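You operate a simulated robot arm through the tools that you are given. There is no shell and no other tool. Be economical: measure what you need, move in short steps, check, and stop when the job is done.

You run a simulated robot arm. Do the job below in one go: nothing can be reset, and whatever is moved stays where it is left.

JOB
Put the red line back in use at 4 bar.
Fine: cap off onto the ledge, hose plugged in before its valve opens.

Only the result counts: the job must be done as asked and must still hold three seconds after the hand-in. Knocking over, shifting, dropping, spilling or breaking anything else fails it. A push-on lid holds only when it is set on centred and level and pressed home; a screw cap is set on level and turned clockwise until tight.

ROBOT AND FRAMES
A 7-joint arm with a two-finger parallel gripper, fixed in place. Base frame: the origin is at the foot of the arm, x ahead of it, y to its left, z up. Lengths are in m, angles in rad, forces in N, time in s.
With the tool pointing down near the work surface it reaches from about 0.24 to 0.68 m from the base axis. Its first joint turns from -1.152 to 1.152 rad. Payload 2.4 kg.
Tool frame: the origin (TCP) lies between the finger pads and is the grasp point; the fingertips stand 0.03 m ahead of it; z points along the fingers, y is the line along which they close. The gripper opens to 0.094 m. The fingers are 0.028 m wide and 0.01 m thick; the gripper's body (0.05 by 0.096 m) begins 0.055 m behind the TCP.
Orientation is that of the tool frame in the base frame, as [roll, pitch, yaw] about the fixed x, y, z axes, in that order (R = Rz(yaw) Ry(pitch) Rx(roll)). With the fingers straight down and closing along the base's y, the tool's x points along the base's -x, its y along +y and its z along -z.

CONTROLS
- The arm moves only by the tool jog_arm. Its argument "deltas" is a list of rows, each an object (a shift or turn left out is 0, a gripper value left out holds the last) with "dr": the turn, a rotation vector about the tool's x, y, z in units of 5 degrees (1.0 is 5 degrees), a list of three; "translation": the shift along the tool's x, y, z in units of 50 mm (1.0 is 50 mm), a list of three; "gripper": the gripper command, from -1 (shut) to 1 (fully open), values between in proportion. In form: [{"dr": [rx, ry, rz], "translation": [dx, dy, dz], "gripper": gripper}, ...]. A call has 1 to 10 rows; each row shifts and turns the commanded pose from where the row before left it, along the tool's axes as they then stand. A call with a number of a shift or a turn outside -1 to 1 is refused whole. Each row takes 0.2 s and may step no farther than 0.05 m and 0.15 rad from the row before; otherwise, or with a gripper value out of range, the whole call is refused. Where a pose cannot be reached the arm comes as near as it can. A force on the tool above 90 N (or 10 N above the force at the start of the call, whichever is more), or a blocked arm, ends the call early, and 0.2 s more pass. Each finger travels about 0.153 m/s and halts on what it meets, pressing with about 40 N; the grip force reading is that of the motor and also rises with nothing between the fingers. The clock runs only during rows and for 0.2 s after the last one: add rows that do not move to give the fingers time. The reply holds the time, the measured pose of the TCP, the force on the tool along the base axes, the opening and the grip force, in the units named above and with some noise, with the torque about the TCP (base axes, N m) and any sound that the robot's microphone picked up.
- Cameras (640 x 400 px; columns grow to the right, rows downward): "scene" is fixed at [0.0463, 0.4835, 1.4436]; the picture's right is [-0.65, -0.76, 0.00], its down [-0.45, 0.38, -0.81] and it looks along [0.61, -0.52, -0.59] (base axes); focal length 253 px, centre (320, 200). "wrist" rides on the gripper at [0.076, 0.014, -0.102] in the tool frame; the picture's right is [-0.18, 0.98, 0.00], its down [-0.75, -0.14, -0.64] and it looks along [-0.63, -0.12, 0.77] (tool axes); focal length 243 px, centre (320, 200). There is no depth. A picture from a camera that has moved, and an enlarged one, comes with that camera's place and axes in the base frame and with its lens.
- snapshot(camera): a new picture of that camera. No time passes.
- close_up(camera, box): a new picture of the part [left, top, right, bottom] of that camera's present view, enlarged. No time passes.
- close_job(): hands the job in; it is judged then, once.

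Go step by step. Nothing tells you positions but the pictures and the camera data: compare them with the known pose of the tool, close in by small moves and look again before you grip or let go. The budget is 120 turns and 68 pictures, counting those below and the enlarged ones. Unless the task says otherwise, let go and move clear before handing in, and close with one line.

The tools are called after "Emit:" as a command line: name --argument value ..., lists and objects as JSON in quotes. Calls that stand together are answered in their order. jog_arm: Moves the arm, as the interface text tells. Its arguments: {"type":"object","properties":{"deltas":{"type":"array","items":{"type":"object","properties":{"dr":{"type":"array","items":{"type":"number"}},"translation":{"type":"array","items":{"type":"number"}},"gripper":{"type":"number"}}}}},"required":["deltas"]} The other tools are called the same way: snapshot (camera) takes a picture; close_up (camera, box) takes an enlarged picture of a part of a camera's view; close_job () hands the job in.

At the start:

```text
t: 0.0
eef_pos: [0.3143, 0.1628, 1.2962]
orientation: [-3.141, 0.001, 3.141]
force: [-0.1, 0.8, -0.6]
wrist_torque: [0.0, -0.04, 0.03]
grip_width: 0.0939
gripper_force: 0.1
```

scene: 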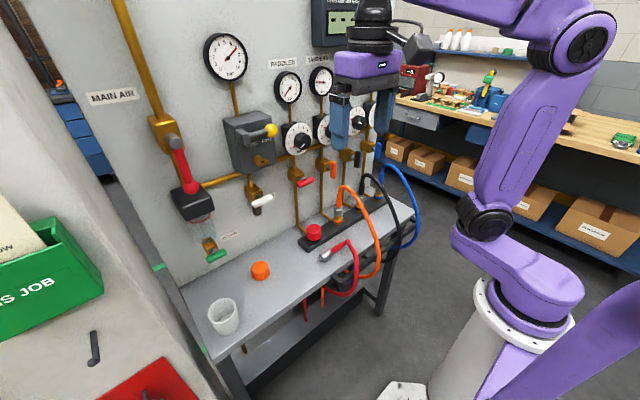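
wrist: 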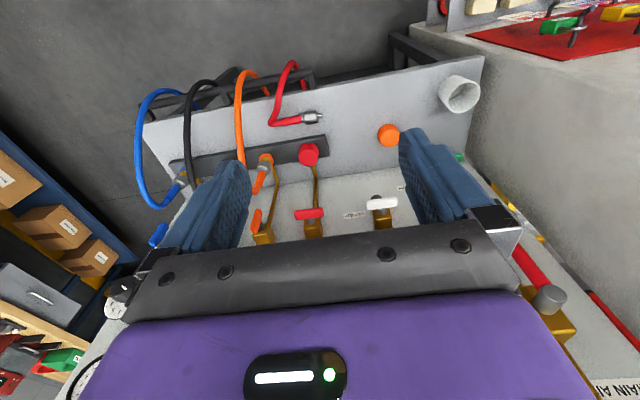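

I see a wall panel with gauges, regulators and valves, and a ledge with a manifold, a red cap on an outlet and a loose red hose. I'll look closer first.

Emit:
close_up --camera "scene" --box '[180, 20, 340, 120]'

Emit:
close_up --camera "scene" --box '[260, 60, 420, 160]'

Emit:
close_up --camera "scene" --box '[240, 150, 440, 300]'

Emit:
close_up --camera "wrist" --box '[220, 80, 420, 260]'

```text
4.00 times, centred on (260, 70) of scene
camera zoom: at [0.0463, 0.4835, 1.4436], right [-0.65, -0.76, 0.0], down [-0.45, 0.38, -0.81], along [0.61, -0.52, -0.59], focal length 1012 px, centre (560, 720)
```

zoom: 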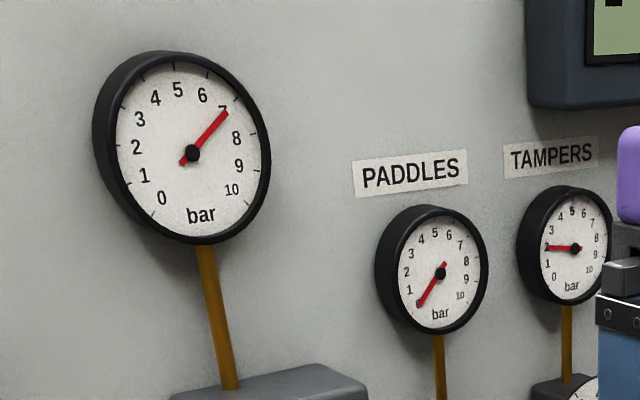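

```text
4.00 times, centred on (340, 110) of scene
camera zoom: at [0.0463, 0.4835, 1.4436], right [-0.65, -0.76, 0.0], down [-0.45, 0.38, -0.81], along [0.61, -0.52, -0.59], focal length 1012 px, centre (240, 560)
```

zoom: 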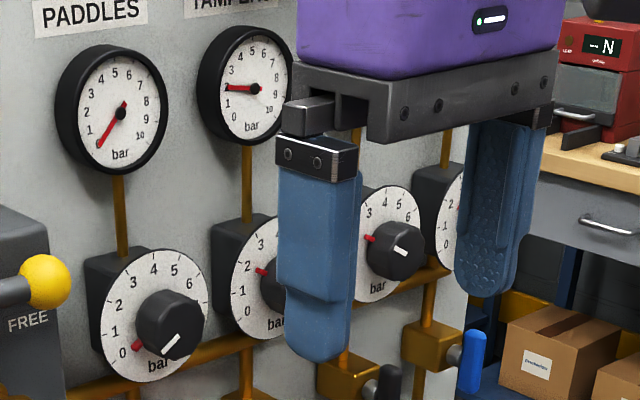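

```text
2.67 times, centred on (340, 225) of scene
camera zoom: at [0.0463, 0.4835, 1.4436], right [-0.65, -0.76, 0.0], down [-0.45, 0.38, -0.81], along [0.61, -0.52, -0.59], focal length 675 px, centre (267, 133)
```

zoom: 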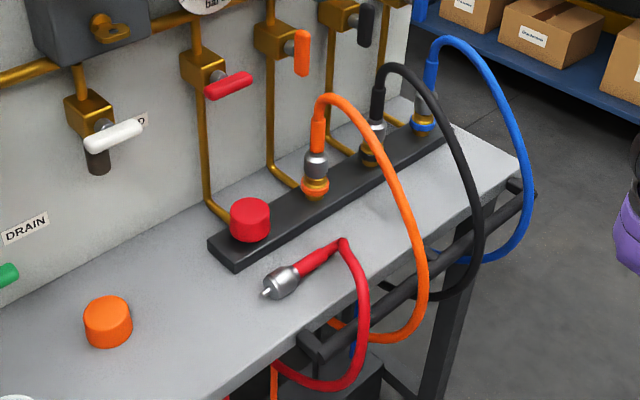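

```text
2.22 times, centred on (320, 170) of wrist
camera zoom: at [0.2372, 0.1768, 1.4008], right [0.18, 0.98, 0.0], down [0.75, -0.14, 0.64], along [0.63, -0.12, -0.77], focal length 539 px, centre (320, 267)
```

zoom: 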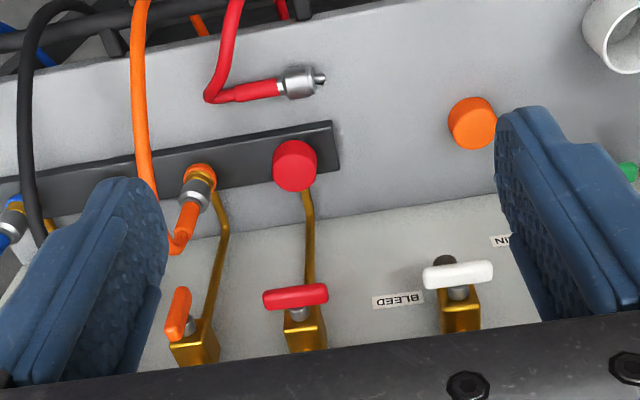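

Emit:
close_up --camera "scene" --box '[210, 100, 290, 150]'

Emit:
close_up --camera "scene" --box '[260, 110, 340, 160]'

Emit:
close_up --camera "scene" --box '[270, 160, 350, 210]'

Emit:
close_up --camera "scene" --box '[280, 210, 376, 270]'

Emit:
close_up --camera "scene" --box '[290, 0, 390, 62]'

```text
8.00 times, centred on (250, 125) of scene
camera zoom: at [0.0463, 0.4835, 1.4436], right [-0.65, -0.76, 0.0], down [-0.45, 0.38, -0.81], along [0.61, -0.52, -0.59], focal length 2024 px, centre (880, 800)
```

zoom: 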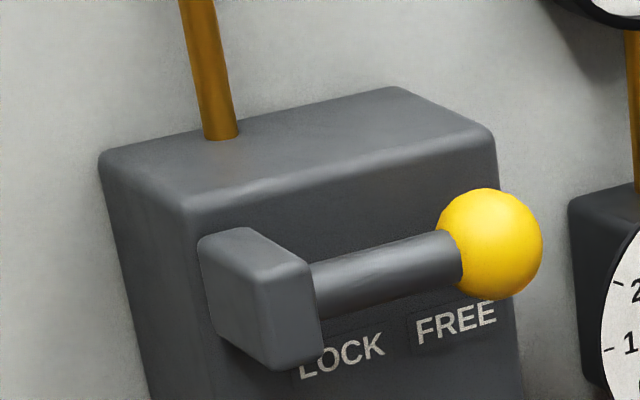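

```text
8.00 times, centred on (300, 135) of scene
camera zoom: at [0.0463, 0.4835, 1.4436], right [-0.65, -0.76, 0.0], down [-0.45, 0.38, -0.81], along [0.61, -0.52, -0.59], focal length 2024 px, centre (480, 720)
```

zoom: 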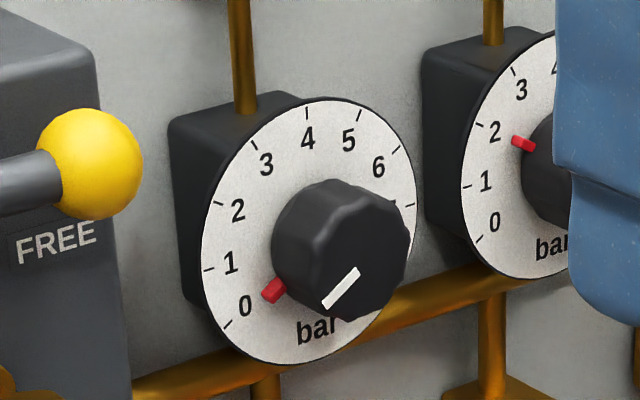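

```text
8.00 times, centred on (310, 185) of scene
camera zoom: at [0.0463, 0.4835, 1.4436], right [-0.65, -0.76, 0.0], down [-0.45, 0.38, -0.81], along [0.61, -0.52, -0.59], focal length 2024 px, centre (400, 320)
```

zoom: 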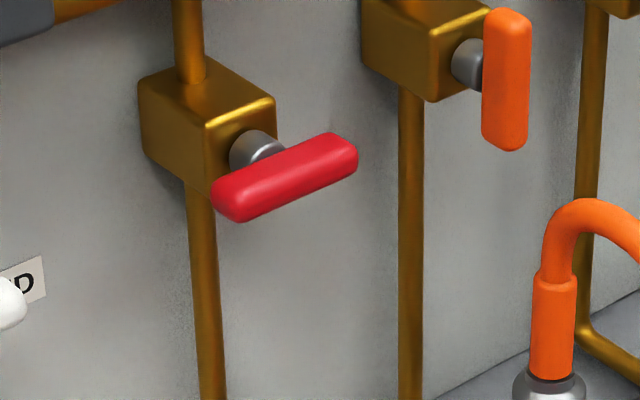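

```text
6.67 times, centred on (328, 240) of scene
camera zoom: at [0.0463, 0.4835, 1.4436], right [-0.65, -0.76, 0.0], down [-0.45, 0.38, -0.81], along [0.61, -0.52, -0.59], focal length 1687 px, centre (267, -67)
```

zoom: 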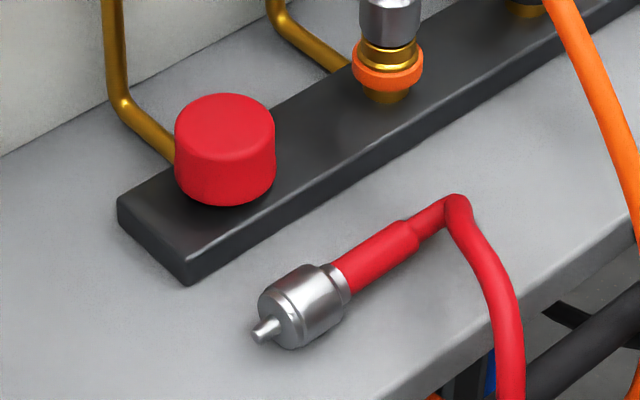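

```text
6.40 times, centred on (340, 31) of scene
camera zoom: at [0.0463, 0.4835, 1.4436], right [-0.65, -0.76, 0.0], down [-0.45, 0.38, -0.81], along [0.61, -0.52, -0.59], focal length 1619 px, centre (192, 1282)
```

zoom: 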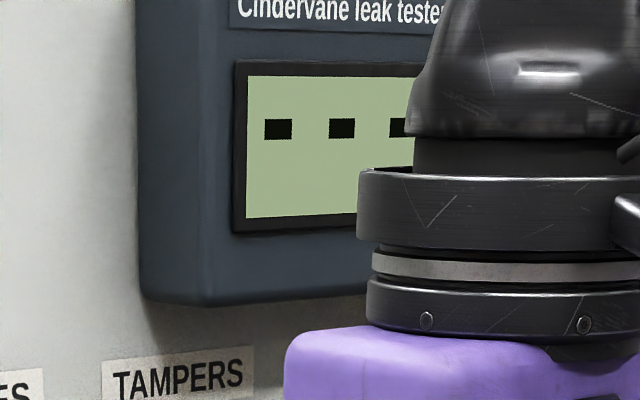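

The red cap is at about (0.546, 0.086, 0.83), the red plug lies at about (0.447, 0.115, 0.82) and the red valve is at about (0.578, 0.089, 1.025). I'll turn the hand half round about its axis so the camera ends up on the upper side when I tilt towards the wall.

Emit:
jog_arm --deltas '[{"dr": [0, 0, -1]}, {"dr": [0, 0, -1]}, {"dr": [0, 0, -1]}, {"dr": [0, 0, -1]}, {"dr": [0, 0, -1]}, {"dr": [0, 0, -1]}, {"dr": [0, 0, -1]}, {"dr": [0, 0, -1]}, {"dr": [0, 0, -1]}]'

Emit:
jog_arm --deltas '[{"dr": [0, 0, -1]}, {"dr": [0, 0, -1]}, {"dr": [0, 0, -1]}, {"dr": [0, 0, -1]}, {"dr": [0, 0, -1]}, {"dr": [0, 0, -1]}, {"dr": [0, 0, -1]}, {"dr": [0, 0, -1]}, {"dr": [0, 0, -1]}]'

Emit:
snapshot --camera "scene"

Emit:
snapshot --camera "wrist"

```text
t: 2.0
eef_pos: [0.3141, 0.1625, 1.2964]
orientation: [-3.141, -0.001, -2.356]
force: [-0.2, 0.3, -0.7]
wrist_torque: [0.0, -0.01, 0.0]
grip_width: 0.094
gripper_force: 0.1
```

```text
t: 4.0
eef_pos: [0.3132, 0.1634, 1.2971]
orientation: [3.142, 0.0, -1.568]
force: [0.3, -0.8, 1.1]
wrist_torque: [0.03, -0.01, -0.03]
grip_width: 0.094
gripper_force: 0.0
```

```text
56 pictures are left
```

scene: 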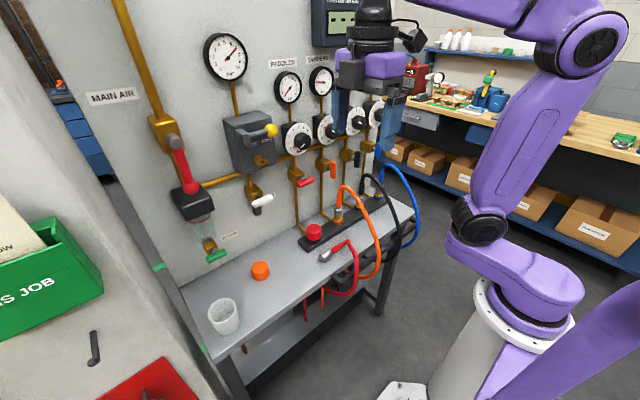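

```text
55 pictures are left
camera wrist: at [0.2987, 0.0863, 1.4011], right [-0.98, 0.18, 0.0], down [0.14, 0.75, 0.64], along [0.12, 0.63, -0.77], focal length 243 px, centre (320, 200)
```

wrist: 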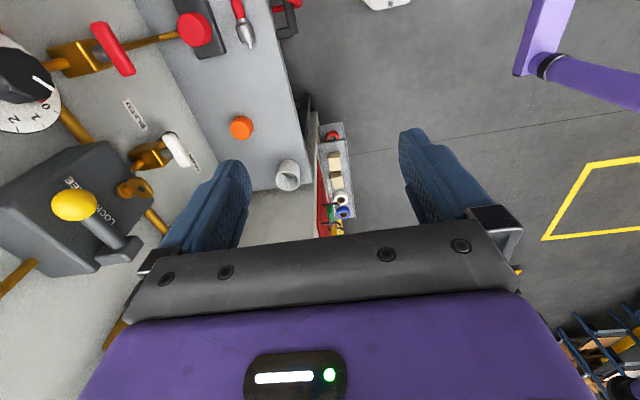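

The turn works freely; I'll continue the other 90°.

Emit:
jog_arm --deltas '[{"dr": [0, 0, -1]}, {"dr": [0, 0, -1]}, {"dr": [0, 0, -1]}, {"dr": [0, 0, -1]}, {"dr": [0, 0, -1]}, {"dr": [0, 0, -1]}, {"dr": [0, 0, -1]}, {"dr": [0, 0, -1]}, {"dr": [0, 0, -1]}]'

Emit:
jog_arm --deltas '[{"dr": [0, 0, -1]}, {"dr": [0, 0, -1]}, {"dr": [0, 0, -1]}, {"dr": [0, 0, -1]}, {"dr": [0, 0, -1]}, {"dr": [0, 0, -1]}, {"dr": [0, 0, -1]}, {"dr": [0, 0, -1]}, {"dr": [0, 0, -1]}]'

```text
t: 6.0
eef_pos: [0.3138, 0.1619, 1.2974]
orientation: [3.141, -0.001, -0.784]
force: [-0.5, 0.3, 0.5]
wrist_torque: [0.0, -0.02, 0.01]
grip_width: 0.0939
gripper_force: 0.1
```

```text
t: 8.0
eef_pos: [0.3142, 0.1619, 1.2976]
orientation: [-3.141, 0.001, 0.003]
force: [-0.7, 0.1, 0.1]
wrist_torque: [-0.02, -0.02, -0.01]
grip_width: 0.094
gripper_force: 0.0
```

Now I tilt the hand 45° towards the wall and approach the cap, stopping about 12 cm short.

Emit:
jog_arm --deltas '[{"dr": [0, 1, 0]}, {"dr": [0, 1, 0]}, {"dr": [0, 1, 0]}, {"dr": [0, 1, 0]}, {"dr": [0, 1, 0]}, {"dr": [0, 1, 0]}, {"dr": [0, 1, 0]}, {"dr": [0, 1, 0]}, {"dr": [0, 1, 0]}]'

Emit:
jog_arm --deltas '[{"translation": [-0.37, 0.169, 0.832]}, {"translation": [-0.37, 0.169, 0.832]}, {"translation": [-0.37, 0.169, 0.832]}, {"translation": [-0.37, 0.169, 0.832]}, {"translation": [-0.37, 0.169, 0.832]}, {"translation": [-0.37, 0.169, 0.832]}, {"translation": [-0.37, 0.169, 0.832]}, {"translation": [-0.37, 0.169, 0.832]}, {"translation": [-0.37, 0.169, 0.832]}]'

Emit:
snapshot --camera "wrist"

Emit:
snapshot --camera "scene"

```text
t: 10.0
eef_pos: [0.3149, 0.1622, 1.2957]
orientation: [-3.139, -0.788, 0.0]
force: [0.2, -0.4, 1.3]
wrist_torque: [0.02, 0.06, -0.02]
grip_width: 0.0939
gripper_force: 0.1
```

```text
t: 12.0
eef_pos: [0.4626, 0.0862, 0.9141]
orientation: [-3.14, -0.785, -0.002]
force: [0.3, -0.5, 0.1]
wrist_torque: [0.0, -0.03, 0.01]
grip_width: 0.094
gripper_force: 0.1
```

```text
54 pictures are left
camera wrist: at [0.4431, 0.0717, 1.0415], right [-0.13, -0.98, -0.13], down [-0.99, 0.14, -0.08], along [0.1, 0.12, -0.99], focal length 243 px, centre (320, 200)
```

wrist: 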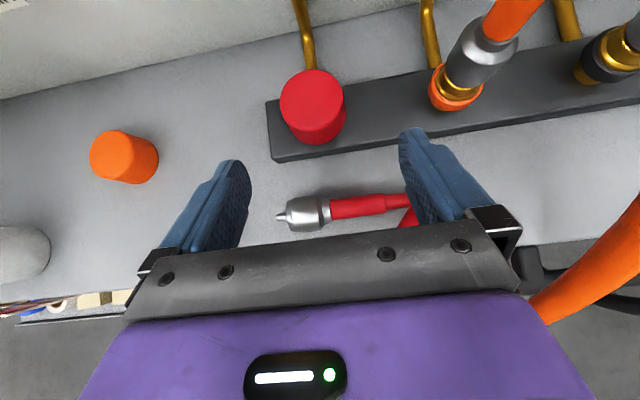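

```text
53 pictures are left
```

scene: 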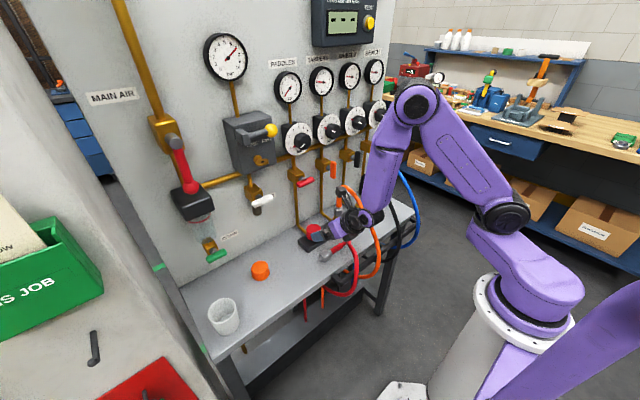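

The cap is about 54 mm wide at (0.547, 0.089). I'll move in along the tool, then check.

Emit:
jog_arm --deltas '[{"translation": [0.02, -0.03, 0.8]}, {"translation": [0.02, -0.03, 0.8]}]'

Emit:
snapshot --camera "wrist"

Emit:
close_up --camera "scene" --box '[270, 190, 390, 265]'

```text
t: 12.6
eef_pos: [0.5209, 0.0908, 0.8572]
orientation: [-3.141, -0.786, 0.0]
force: [0.0, 0.4, 0.6]
wrist_torque: [0.0, 0.01, -0.02]
grip_width: 0.0942
gripper_force: 0.0
```

```text
52 pictures are left
camera wrist: at [0.5013, 0.076, 0.9861], right [-0.13, -0.98, -0.13], down [-0.99, 0.14, -0.08], along [0.1, 0.12, -0.99], focal length 243 px, centre (320, 200)
```

wrist: 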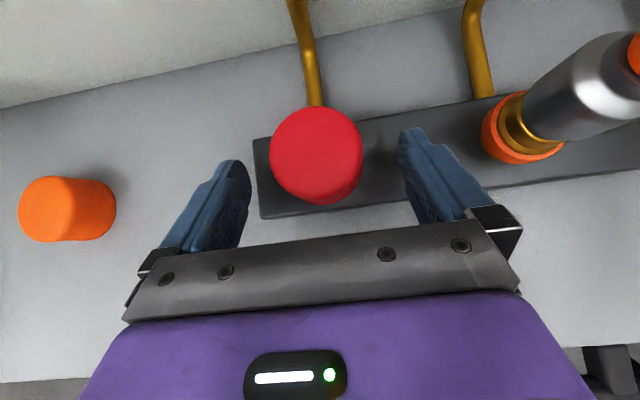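

```text
5.33 times, centred on (330, 228) of scene
camera zoom: at [0.0463, 0.4835, 1.4436], right [-0.65, -0.76, 0.0], down [-0.45, 0.38, -0.81], along [0.61, -0.52, -0.59], focal length 1349 px, centre (267, 53)
```

zoom: 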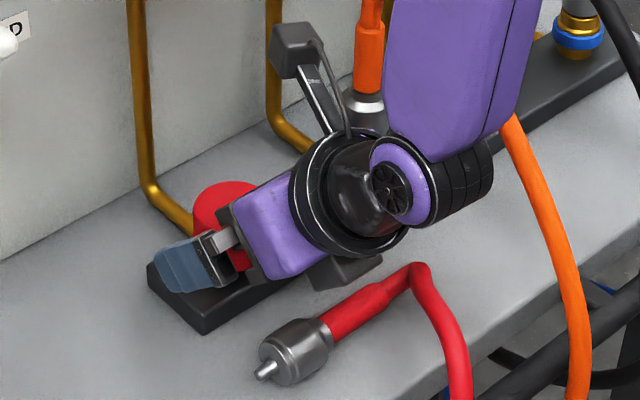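

The cap axis is at about (0.543, 0.091) and its top at z≈0.855. I'll advance 21 mm and close.

Emit:
jog_arm --deltas '[{"translation": [0, 0, 0.42]}, {"gripper": -1}, {"gripper": -1}, {"gripper": -1}]'

Emit:
snapshot --camera "wrist"

```text
t: 13.0
eef_pos: [0.5323, 0.0893, 0.8522]
orientation: [-3.141, -0.796, -0.002]
force: [-10.2, -5.9, 21.7]
wrist_torque: [-0.88, 0.1, -0.27]
grip_width: 0.0574
gripper_force: 24.5
stopped in row 2: the force on the tool passed its limit at 184 N (the readings are from after the stop); the commanded pose is now the measured one
```

```text
50 pictures are left
camera wrist: at [0.511, 0.0755, 0.9793], right [-0.13, -0.98, -0.13], down [-0.99, 0.14, -0.09], along [0.11, 0.12, -0.99], focal length 243 px, centre (320, 200)
```

wrist: 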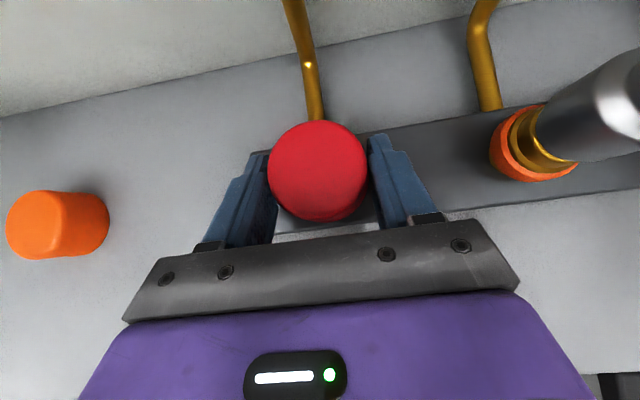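

The fingertips touched the bar; I'll lift 4 mm and then close on the cap.

Emit:
jog_arm --deltas '[{"translation": [0.06, 0, -0.06], "gripper": 0.4}, {"gripper": 0.25}, {"gripper": 0.1}, {"gripper": 0.0}, {"gripper": -0.1}, {"gripper": -0.2}, {"gripper": -0.3}]'

```text
t: 14.6
eef_pos: [0.5316, 0.0893, 0.8544]
orientation: [3.141, -0.794, 0.003]
force: [0.3, 0.2, 0.2]
wrist_torque: [-0.02, -0.01, 0.01]
grip_width: 0.0557
gripper_force: 39.6
```

The cap is gripped (55.7 mm). I'll pull straight up gently and watch the force.

Emit:
jog_arm --deltas '[{"translation": [0.07, 0, -0.07], "gripper": -1}, {"translation": [0.07, 0, -0.07]}]'

Emit:
snapshot --camera "wrist"

```text
t: 15.2
eef_pos: [0.5312, 0.0905, 0.8642]
orientation: [3.14, -0.793, 0.002]
force: [0.2, -0.1, 0.4]
wrist_torque: [0.01, -0.01, 0.02]
grip_width: 0.0556
gripper_force: 39.8
```

```text
49 pictures are left
camera wrist: at [0.5105, 0.0767, 0.9922], right [-0.13, -0.98, -0.13], down [-0.99, 0.14, -0.09], along [0.1, 0.12, -0.99], focal length 243 px, centre (320, 200)
```

wrist: 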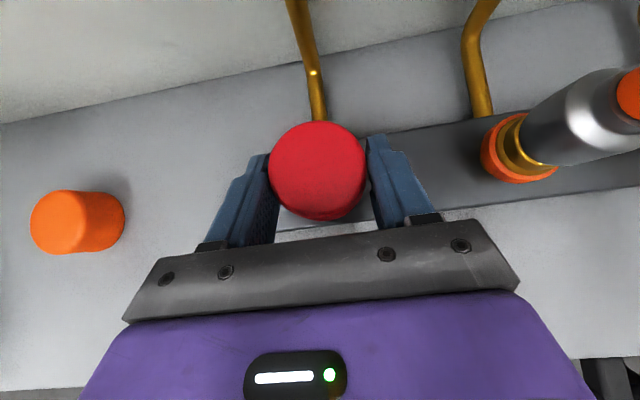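

The cap comes off freely. I'll lift on, carry it left along the ledge to about y=0.215 and look.

Emit:
jog_arm --deltas '[{"translation": [0.57, 0, -0.57]}, {"translation": [-0.14, -0.8, -0.14]}, {"translation": [-0.14, -0.85, -0.14]}, {"translation": [-0.14, -0.85, -0.14]}, {}]'

Emit:
snapshot --camera "wrist"

Emit:
close_up --camera "scene" --box '[240, 190, 360, 265]'

```text
t: 16.4
eef_pos: [0.4995, 0.2142, 0.905]
orientation: [-3.141, -0.792, 0.001]
force: [0.1, 0.0, -1.2]
wrist_torque: [0.0, 0.01, 0.02]
grip_width: 0.0556
gripper_force: 39.8
```

```text
48 pictures are left
camera wrist: at [0.4789, 0.2009, 1.0324], right [-0.13, -0.98, -0.13], down [-0.99, 0.14, -0.09], along [0.1, 0.12, -0.99], focal length 243 px, centre (320, 200)
```

wrist: 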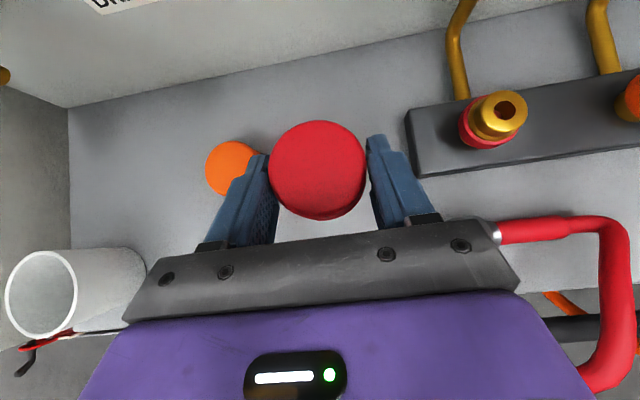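

```text
5.33 times, centred on (300, 228) of scene
camera zoom: at [0.0463, 0.4836, 1.4436], right [-0.65, -0.76, 0.0], down [-0.45, 0.38, -0.81], along [0.61, -0.52, -0.59], focal length 1349 px, centre (427, 53)
```

zoom: 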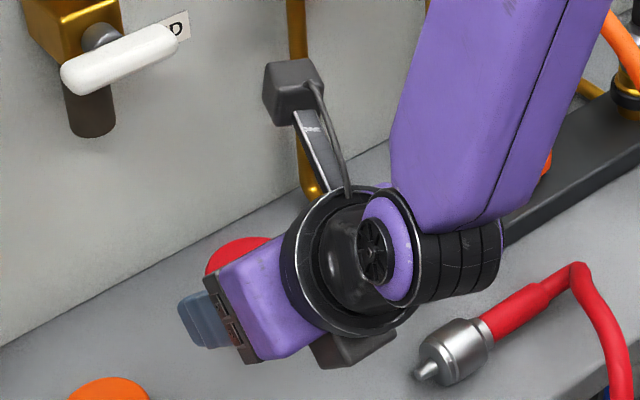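

I'll shift slightly away from the orange cap and lower towards the ledge.

Emit:
jog_arm --deltas '[{"translation": [-0.17, 0.1, -0.17]}, {"translation": [-0.42, 0, 0.42]}, {"translation": [-0.35, 0, 0.35]}, {}]'

Emit:
snapshot --camera "wrist"

Emit:
close_up --camera "scene" --box '[240, 210, 360, 285]'

```text
t: 17.4
eef_pos: [0.4881, 0.2098, 0.8498]
orientation: [-3.141, -0.792, 0.002]
force: [-0.8, 1.1, -0.8]
wrist_torque: [-0.03, 0.01, -0.01]
grip_width: 0.0562
gripper_force: 40.0
```

```text
46 pictures are left
camera wrist: at [0.467, 0.1963, 0.9782], right [-0.13, -0.98, -0.13], down [-0.99, 0.14, -0.09], along [0.1, 0.12, -0.99], focal length 243 px, centre (320, 200)
```

wrist: 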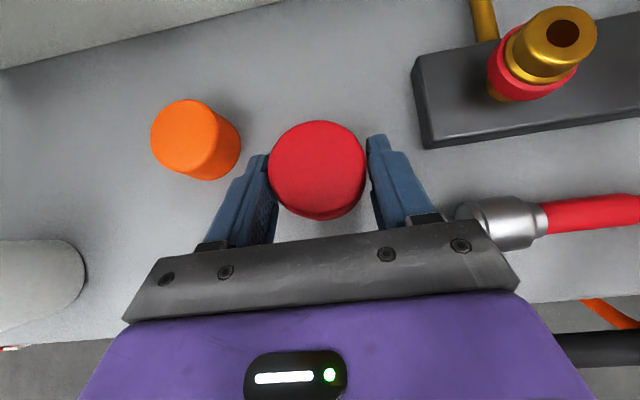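

```text
5.33 times, centred on (300, 248) of scene
camera zoom: at [0.0463, 0.4835, 1.4436], right [-0.65, -0.76, 0.0], down [-0.45, 0.38, -0.81], along [0.61, -0.52, -0.59], focal length 1349 px, centre (427, -53)
```

zoom: 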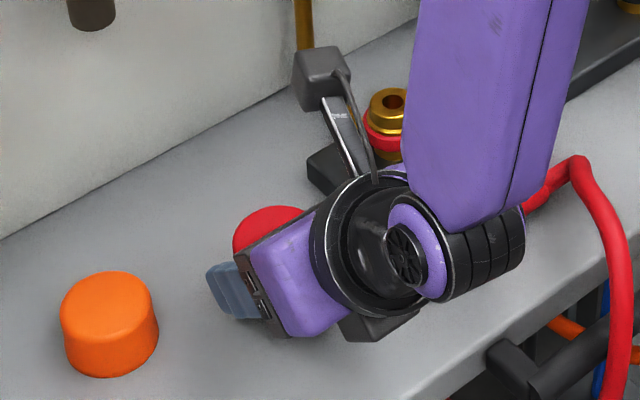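

Clear of everything; I'll lower in small steps until contact shows.

Emit:
jog_arm --deltas '[{"translation": [-0.057, 0, 0.057]}, {"translation": [-0.057, 0, 0.057]}, {"translation": [-0.028, 0, 0.028]}]'

```text
t: 18.2
eef_pos: [0.4894, 0.2111, 0.8387]
orientation: [-3.141, -0.792, 0.001]
force: [0.0, -0.2, 0.0]
wrist_torque: [-0.03, -0.02, 0.01]
grip_width: 0.0561
gripper_force: 40.5
```

Emit:
jog_arm --deltas '[{"translation": [-0.028, 0, 0.028]}, {"translation": [-0.028, 0, 0.028]}]'

Emit:
snapshot --camera "wrist"

```text
t: 18.8
eef_pos: [0.4897, 0.2115, 0.8357]
orientation: [-3.141, -0.793, 0.003]
force: [0.0, -0.1, -0.1]
wrist_torque: [0.03, 0.05, 0.04]
grip_width: 0.0561
gripper_force: 40.0
```

```text
44 pictures are left
camera wrist: at [0.4685, 0.1973, 0.9633], right [-0.13, -0.98, -0.13], down [-0.99, 0.14, -0.09], along [0.1, 0.12, -0.99], focal length 243 px, centre (320, 200)
```

wrist: 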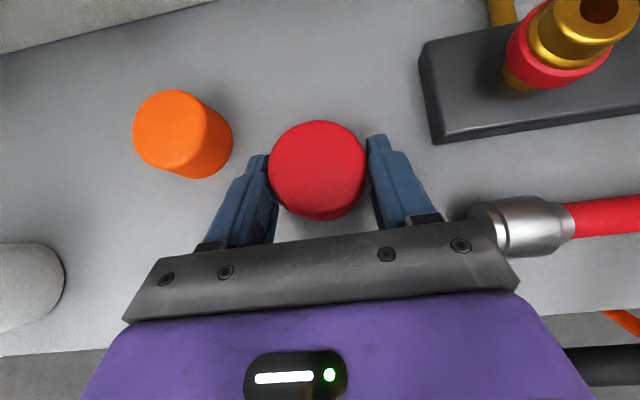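

Emit:
jog_arm --deltas '[{"translation": [-0.028, 0, 0.028]}, {"translation": [-0.028, 0, 0.028]}, {"translation": [-0.028, 0, 0.028]}]'

Emit:
jog_arm --deltas '[{"translation": [-0.028, 0, 0.028]}, {"translation": [-0.028, 0, 0.028]}]'

```text
t: 19.6
eef_pos: [0.4895, 0.2118, 0.8312]
orientation: [-3.141, -0.795, 0.001]
force: [-9.7, -0.9, 16.4]
wrist_torque: [-0.29, 0.1, -0.18]
grip_width: 0.0565
gripper_force: 39.8
```

```text
t: 20.2
eef_pos: [0.4917, 0.2116, 0.8307]
orientation: [-3.14, -0.804, 0.001]
force: [-5.5, -0.3, 13.6]
wrist_torque: [-0.45, 0.03, -0.27]
grip_width: 0.0562
gripper_force: 40.4
stopped in row 2: the force on the tool passed its limit at 100 N (the readings are from after the stop); the commanded pose is now the measured one
```

Contact with the ledge. I'll open part-way slowly and back away along the tool axis.

Emit:
jog_arm --deltas '[{"gripper": 0.25}, {"gripper": 0.35}, {"gripper": 0.45}, {"gripper": 0.5}]'

Emit:
snapshot --camera "wrist"

```text
t: 21.2
eef_pos: [0.4908, 0.2142, 0.8311]
orientation: [-3.138, -0.805, 0.004]
force: [-2.6, 13.0, 19.7]
wrist_torque: [-0.24, -0.13, 0.09]
grip_width: 0.063
gripper_force: 0.0
```

```text
43 pictures are left
camera wrist: at [0.4688, 0.1994, 0.9581], right [-0.12, -0.98, -0.14], down [-0.99, 0.13, -0.1], along [0.11, 0.12, -0.99], focal length 243 px, centre (320, 200)
```

wrist: 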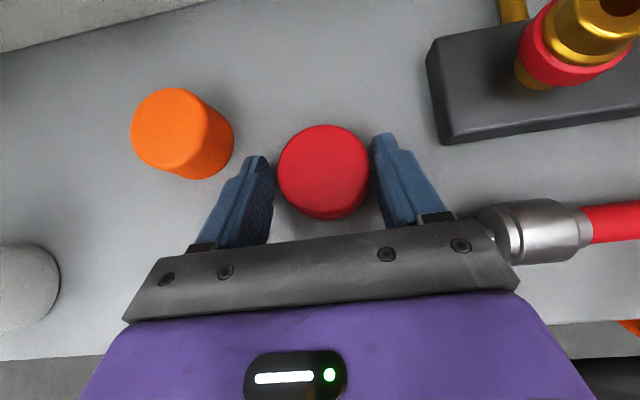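

The cap stands free on the ledge. I'll back out along the tool axis, then rise.

Emit:
jog_arm --deltas '[{"translation": [0.06, 0, -0.06]}, {"gripper": 0.55}, {"translation": [0, 0, -0.5]}, {"translation": [0, 0, -1], "gripper": 1}, {"translation": [0, 0, -1]}, {}]'

Emit:
snapshot --camera "wrist"

Emit:
snapshot --camera "scene"

```text
t: 22.6
eef_pos: [0.4024, 0.21, 0.9209]
orientation: [-3.14, -0.802, 0.003]
force: [0.5, 0.0, -0.1]
wrist_torque: [-0.03, 0.01, 0.0]
grip_width: 0.0941
gripper_force: 0.1
```

```text
42 pictures are left
camera wrist: at [0.3801, 0.1953, 1.0478], right [-0.13, -0.98, -0.13], down [-0.99, 0.14, -0.09], along [0.11, 0.12, -0.99], focal length 243 px, centre (320, 200)
```

wrist: 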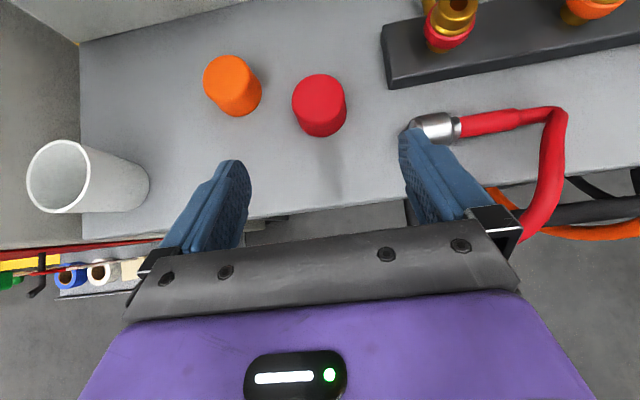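

```text
41 pictures are left
```

scene: 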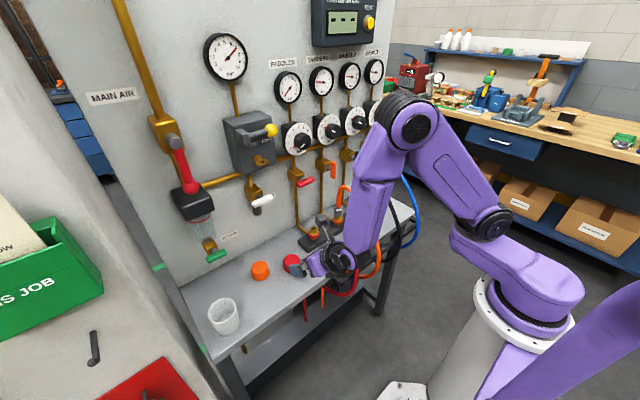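

The cap is standing on the ledge at about (0.50, 0.21). Next is the plug, whose silver collar I put at about (0.458, 0.105), axis along +y; I'll rise, straighten the hand and turn it so it closes across the plug.

Emit:
jog_arm --deltas '[{"translation": [0.7, 0, -0.7]}, {"translation": [0.7, 0, -0.7]}, {"dr": [0, -1, 0]}, {"dr": [0, -1, 0]}, {"dr": [0, -1, 0]}, {"dr": [0, -1, 0]}, {"dr": [0, -1, 0]}, {"dr": [0, -1, 0]}, {"dr": [0, -1, 0]}, {"dr": [0, -1, 0]}]'

Emit:
jog_arm --deltas '[{"dr": [0, -1, 0]}, {"dr": [0, -0.19, 1]}, {"dr": [0, 0, 1]}, {"dr": [0, 0, 1]}, {"dr": [0, 0, 1]}, {"dr": [0, 0, 1]}, {"dr": [0, 0, 1]}, {"dr": [0, 0, 1]}, {"dr": [0, 0, 1]}, {"dr": [0, 0, 1]}]'

Emit:
jog_arm --deltas '[{"dr": [0, 0, 1]}, {"dr": [0, 0, 1]}, {"dr": [0, 0, 1]}, {"dr": [0, 0, 1]}, {"dr": [0, 0, 1]}, {"dr": [0, 0, 1]}, {"dr": [0, 0, 1]}, {"dr": [0, 0, 1]}, {"dr": [0, 0, 1], "gripper": 0.35}]'

```text
t: 24.8
eef_pos: [0.3991, 0.2106, 1.0201]
orientation: [-3.14, -0.102, 0.006]
force: [0.1, -1.1, -0.4]
wrist_torque: [0.01, 0.0, -0.01]
grip_width: 0.0941
gripper_force: 0.0
```

```text
t: 27.0
eef_pos: [0.398, 0.2114, 1.0195]
orientation: [-3.142, 0.002, -0.784]
force: [0.3, 0.1, 0.1]
wrist_torque: [0.01, 0.04, 0.03]
grip_width: 0.094
gripper_force: 0.0
```

```text
t: 29.0
eef_pos: [0.4005, 0.212, 1.0197]
orientation: [3.14, 0.001, -1.57]
force: [-0.9, -0.2, 0.1]
wrist_torque: [0.02, 0.0, 0.0]
grip_width: 0.0635
gripper_force: 0.0
```

Emit:
jog_arm --deltas '[{"translation": [0.535, -0.29, 0.3]}, {"translation": [0.535, -0.29, 0.3]}, {"translation": [0.535, -0.29, 0.5]}, {"translation": [0.535, -0.29, 0.5]}, {}]'

Emit:
snapshot --camera "wrist"

Emit:
close_up --camera "scene" --box '[260, 190, 400, 280]'

```text
t: 30.2
eef_pos: [0.4577, 0.1045, 0.9395]
orientation: [-3.141, 0.001, -1.568]
force: [0.4, -0.7, 0.2]
wrist_torque: [-0.02, 0.0, -0.04]
grip_width: 0.0634
gripper_force: 0.0
```

```text
40 pictures are left
camera wrist: at [0.4435, 0.0281, 1.0433], right [-0.98, 0.18, 0.0], down [0.14, 0.75, 0.64], along [0.12, 0.63, -0.77], focal length 243 px, centre (320, 200)
```

wrist: 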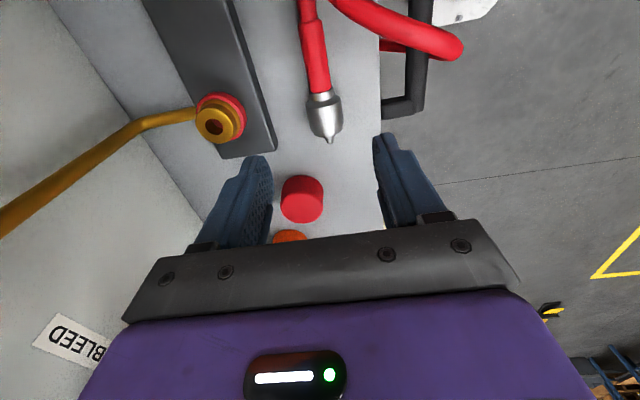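

```text
4.44 times, centred on (330, 235) of scene
camera zoom: at [0.0463, 0.4835, 1.4436], right [-0.65, -0.76, 0.0], down [-0.45, 0.38, -0.81], along [0.61, -0.52, -0.59], focal length 1124 px, centre (276, 44)
```

zoom: 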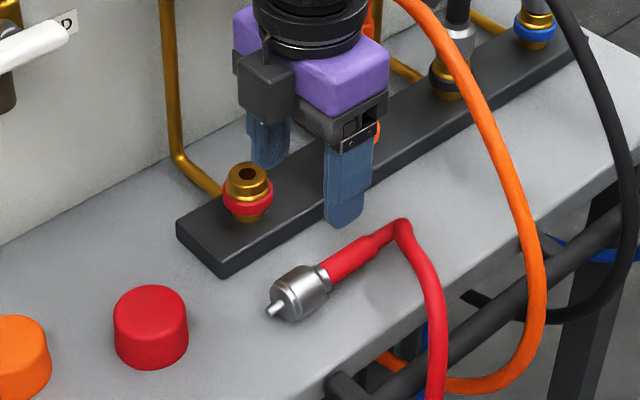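

The silver collar's centre is at about (0.455, 0.109) and the outlet top at about (0.54, 0.088, 0.858). I'll descend over the collar, first to 20 mm above.

Emit:
jog_arm --deltas '[{"translation": [-0.04, 0.03, 0.8]}, {"translation": [-0.04, 0.03, 0.8]}, {}]'

Emit:
snapshot --camera "wrist"

Emit:
close_up --camera "scene" --box '[280, 210, 376, 270]'

```text
t: 31.0
eef_pos: [0.4568, 0.1062, 0.8573]
orientation: [-3.141, 0.002, -1.568]
force: [-0.3, 0.4, 0.0]
wrist_torque: [-0.01, -0.03, 0.0]
grip_width: 0.0636
gripper_force: 0.1
```

```text
38 pictures are left
camera wrist: at [0.4429, 0.031, 0.9615], right [-0.98, 0.18, 0.0], down [0.14, 0.75, 0.64], along [0.12, 0.63, -0.77], focal length 243 px, centre (320, 200)
```

wrist: 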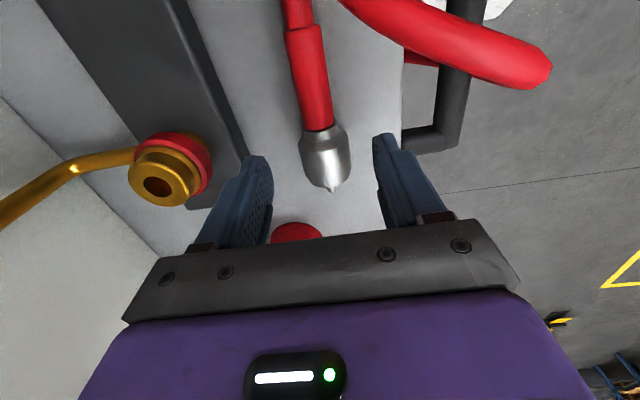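

```text
6.67 times, centred on (328, 240) of scene
camera zoom: at [0.0463, 0.4835, 1.4436], right [-0.65, -0.76, 0.0], down [-0.45, 0.38, -0.81], along [0.61, -0.52, -0.59], focal length 1687 px, centre (267, -67)
```

zoom: 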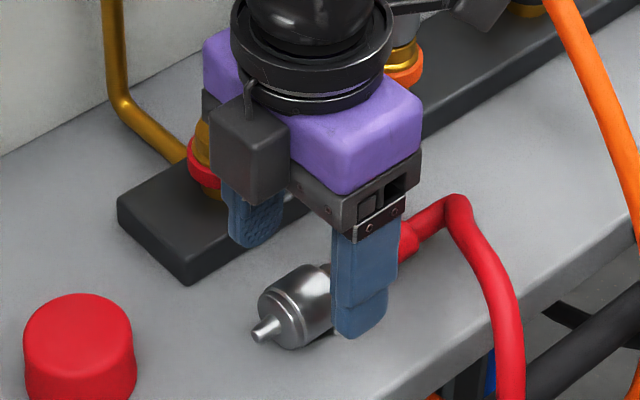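

Collar spans y≈0.095–0.131; I'll shift 7 mm forward, go down to z≈0.835 and close slowly.

Emit:
jog_arm --deltas '[{"translation": [-0.14, 0.04, 0.22]}, {"translation": [0, 0, 0.22]}, {}]'

Emit:
jog_arm --deltas '[{"gripper": 0.1}, {"gripper": -0.1}, {"gripper": -0.3}, {"gripper": -0.5}, {"gripper": -1}, {}]'

Emit:
snapshot --camera "wrist"

```text
t: 31.8
eef_pos: [0.4537, 0.1156, 0.8379]
orientation: [-3.14, 0.0, -1.568]
force: [-0.5, 0.9, 0.0]
wrist_torque: [0.03, 0.03, 0.0]
grip_width: 0.0635
gripper_force: 0.1
```

```text
t: 33.2
eef_pos: [0.4534, 0.115, 0.8386]
orientation: [-3.141, 0.002, -1.567]
force: [0.0, 0.7, 1.1]
wrist_torque: [-0.01, 0.01, 0.03]
grip_width: 0.0318
gripper_force: 40.0
```

```text
36 pictures are left
camera wrist: at [0.439, 0.0391, 0.9409], right [-0.98, 0.18, 0.0], down [0.14, 0.75, 0.64], along [0.12, 0.63, -0.77], focal length 243 px, centre (320, 200)
```

wrist: 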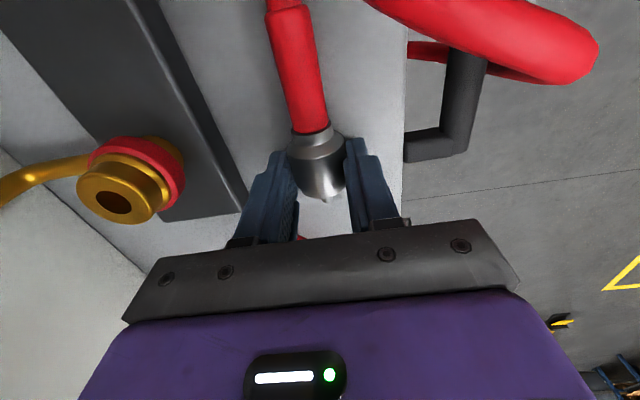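

The plug is held by its collar (31.8 mm). I'll lift it clear.

Emit:
jog_arm --deltas '[{"translation": [0, 0, -0.3]}, {"translation": [0, 0, -0.6]}, {"translation": [0, 0, -0.8]}, {"translation": [0, 0, -0.8]}, {}]'

Emit:
jog_arm --deltas '[{"dr": [0.577, 0.577, -0.577]}, {"dr": [0.577, 0.577, -0.577]}, {"dr": [0.577, 0.577, -0.577]}, {"dr": [0.577, 0.577, -0.577]}, {"dr": [0.577, 0.577, -0.577]}, {"dr": [0.577, 0.577, -0.577]}, {"dr": [0.577, 0.577, -0.577]}, {"dr": [0.577, 0.577, -0.577]}]'

Emit:
snapshot --camera "scene"

```text
t: 34.4
eef_pos: [0.4535, 0.1134, 0.9641]
orientation: [3.141, 0.002, -1.57]
force: [-0.1, 1.2, -1.6]
wrist_torque: [0.0, -0.03, 0.04]
grip_width: 0.0318
gripper_force: 40.4
```

```text
t: 36.2
eef_pos: [0.452, 0.1138, 0.9614]
orientation: [-2.809, -0.462, -1.235]
force: [-0.7, -0.9, -0.6]
wrist_torque: [0.06, 0.02, -0.02]
grip_width: 0.0319
gripper_force: 39.5
```

```text
35 pictures are left
```

scene: 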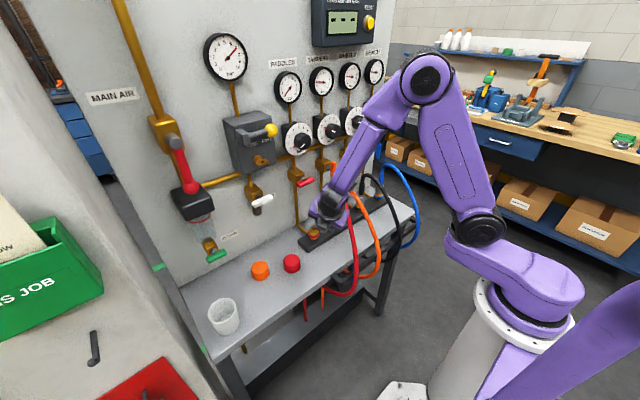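

Emit:
jog_arm --deltas '[{"dr": [0.577, 0.577, -0.577]}, {"dr": [0.577, 0.577, -0.577]}, {"dr": [0.577, 0.577, -0.577]}, {"dr": [0.577, 0.577, -0.577]}, {"dr": [0.577, 0.577, -0.577]}, {"dr": [0.577, 0.577, -0.577]}, {"dr": [0.577, 0.577, -0.577]}, {"dr": [0.577, 0.577, -0.577]}]'

Emit:
jog_arm --deltas '[{"dr": [0.577, 0.577, -0.577]}, {"dr": [0.577, 0.577, -0.577]}, {"dr": [0.577, 0.577, -0.577]}, {"dr": [0.577, 0.577, -0.577]}, {"dr": [0.577, 0.577, -0.577]}, {"dr": [0.577, 0.577, -0.577]}, {"dr": [0.577, 0.577, -0.577]}, {"dr": [0.577, 0.577, -0.577]}]'

Emit:
snapshot --camera "scene"

Emit:
snapshot --camera "wrist"

```text
t: 38.0
eef_pos: [0.4524, 0.1144, 0.9634]
orientation: [-2.562, -1.002, -0.992]
force: [0.2, -0.5, -0.2]
wrist_torque: [-0.01, 0.0, -0.03]
grip_width: 0.0316
gripper_force: 39.4
```

```text
t: 39.8
eef_pos: [0.452, 0.1151, 0.9635]
orientation: [-2.069, -1.565, -1.07]
force: [0.5, -0.3, -0.9]
wrist_torque: [0.02, 0.0, 0.0]
grip_width: 0.0318
gripper_force: 40.2
```

```text
34 pictures are left
```

scene: 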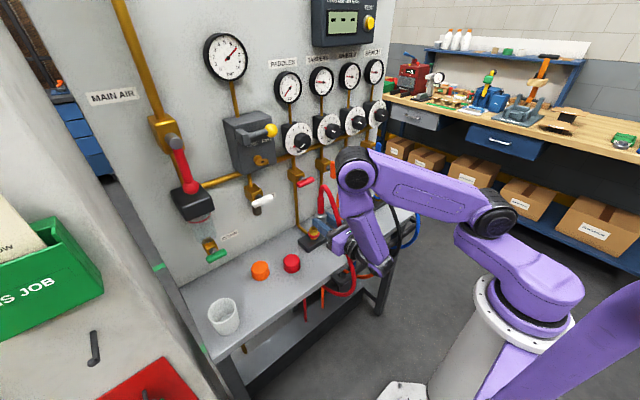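

```text
33 pictures are left
camera wrist: at [0.3488, 0.1014, 1.0405], right [0.0, -0.98, -0.19], down [-0.64, 0.14, -0.75], along [0.77, 0.12, -0.63], focal length 243 px, centre (320, 200)
```

wrist: 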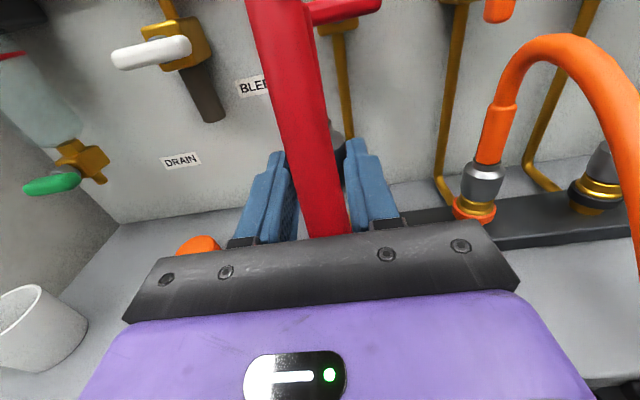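

The hand now points level at the wall with the plug hanging nib-down. I'll check its uprightness in a close-up.

Emit:
close_up --camera "scene" --box '[270, 170, 390, 245]'

```text
5.33 times, centred on (330, 208) of scene
camera zoom: at [0.0463, 0.4835, 1.4436], right [-0.65, -0.76, 0.0], down [-0.45, 0.38, -0.81], along [0.61, -0.52, -0.59], focal length 1349 px, centre (267, 160)
```

zoom: 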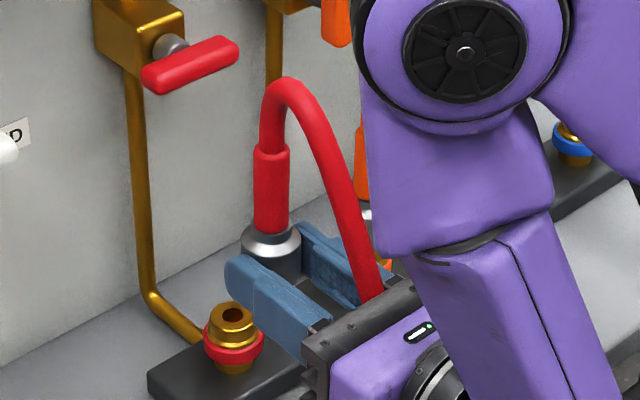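

The plug hangs vertically, centred about 22 mm ahead of the TCP. I'll lower first, then move in to stand above the outlet with clearance.

Emit:
jog_arm --deltas '[{"translation": [-0.5, 0, 0]}, {"translation": [-0.5, 0, 0]}, {"translation": [0, 0.17, 0.4]}, {"translation": [0, 0.17, 0.4]}, {"translation": [0, 0.17, 0.4]}, {}]'

Emit:
close_up --camera "scene" --box '[280, 190, 360, 240]'

Emit:
snapshot --camera "wrist"

```text
t: 41.2
eef_pos: [0.5113, 0.0894, 0.9126]
orientation: [-2.27, -1.566, -0.872]
force: [-0.2, -0.6, -0.9]
wrist_torque: [0.0, 0.0, 0.0]
grip_width: 0.0317
gripper_force: 40.0
```

```text
8.00 times, centred on (320, 215) of scene
camera zoom: at [0.0463, 0.4835, 1.4436], right [-0.65, -0.76, 0.0], down [-0.45, 0.38, -0.81], along [0.61, -0.52, -0.59], focal length 2024 px, centre (320, 80)
```

zoom: 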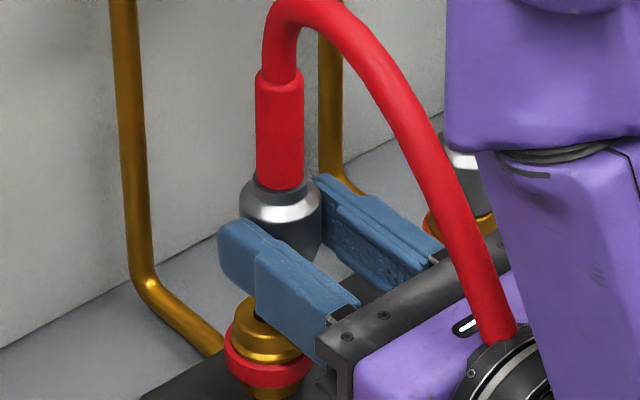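

```text
30 pictures are left
camera wrist: at [0.4078, 0.0751, 0.9899], right [0.0, -0.98, -0.19], down [-0.64, 0.14, -0.75], along [0.76, 0.12, -0.63], focal length 243 px, centre (320, 200)
```

wrist: 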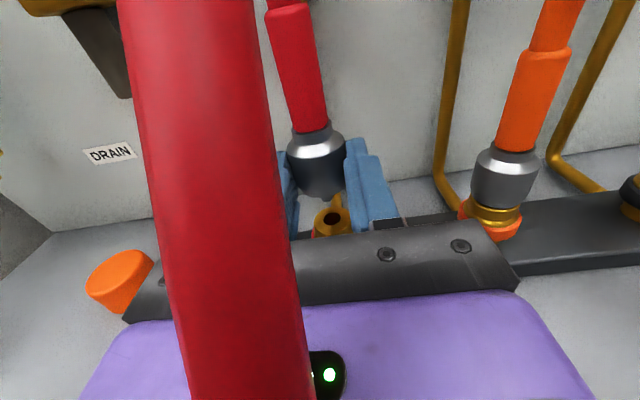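

The hole is about 10 mm further toward the wall than the plug axis, and aligned in y. I'll shift +x by 9.7 mm, then lower carefully.

Emit:
jog_arm --deltas '[{"translation": [0, 0, 0.194]}, {"translation": [-0.1, 0, 0]}, {"translation": [-0.1, 0, 0]}, {}]'

Emit:
close_up --camera "scene" --box '[280, 190, 360, 240]'

Emit:
close_up --camera "wrist" --box '[260, 120, 420, 240]'

```text
t: 42.2
eef_pos: [0.5223, 0.0891, 0.9025]
orientation: [-2.212, -1.566, -0.93]
force: [-0.7, -0.3, 0.2]
wrist_torque: [0.04, 0.02, 0.03]
grip_width: 0.0318
gripper_force: 39.9
```

```text
8.00 times, centred on (320, 215) of scene
camera zoom: at [0.0463, 0.4835, 1.4436], right [-0.65, -0.76, 0.0], down [-0.45, 0.38, -0.81], along [0.61, -0.52, -0.59], focal length 2024 px, centre (320, 80)
```

zoom: 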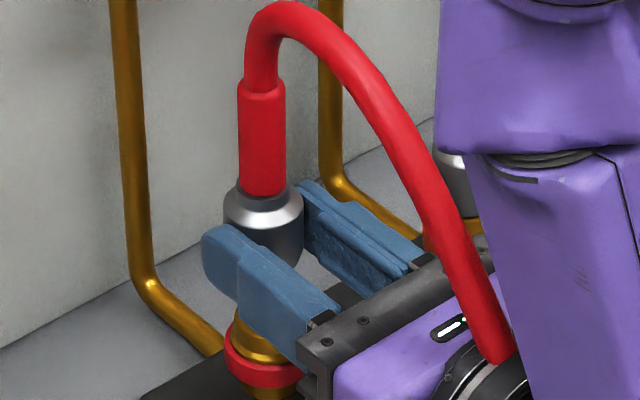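

```text
3.33 times, centred on (340, 180) of wrist
camera zoom: at [0.4183, 0.0756, 0.9802], right [0.0, -0.98, -0.19], down [-0.64, 0.14, -0.75], along [0.76, 0.12, -0.63], focal length 809 px, centre (253, 267)
```

zoom: 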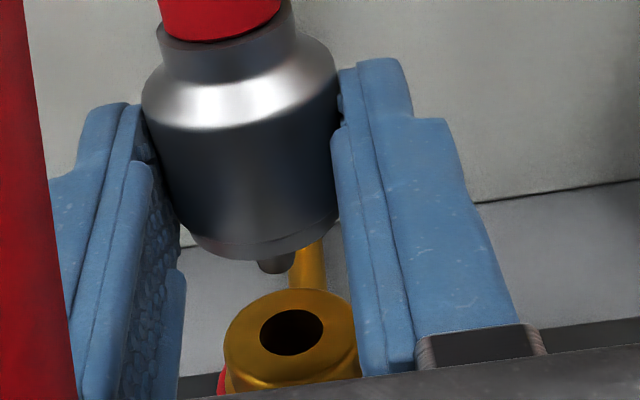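

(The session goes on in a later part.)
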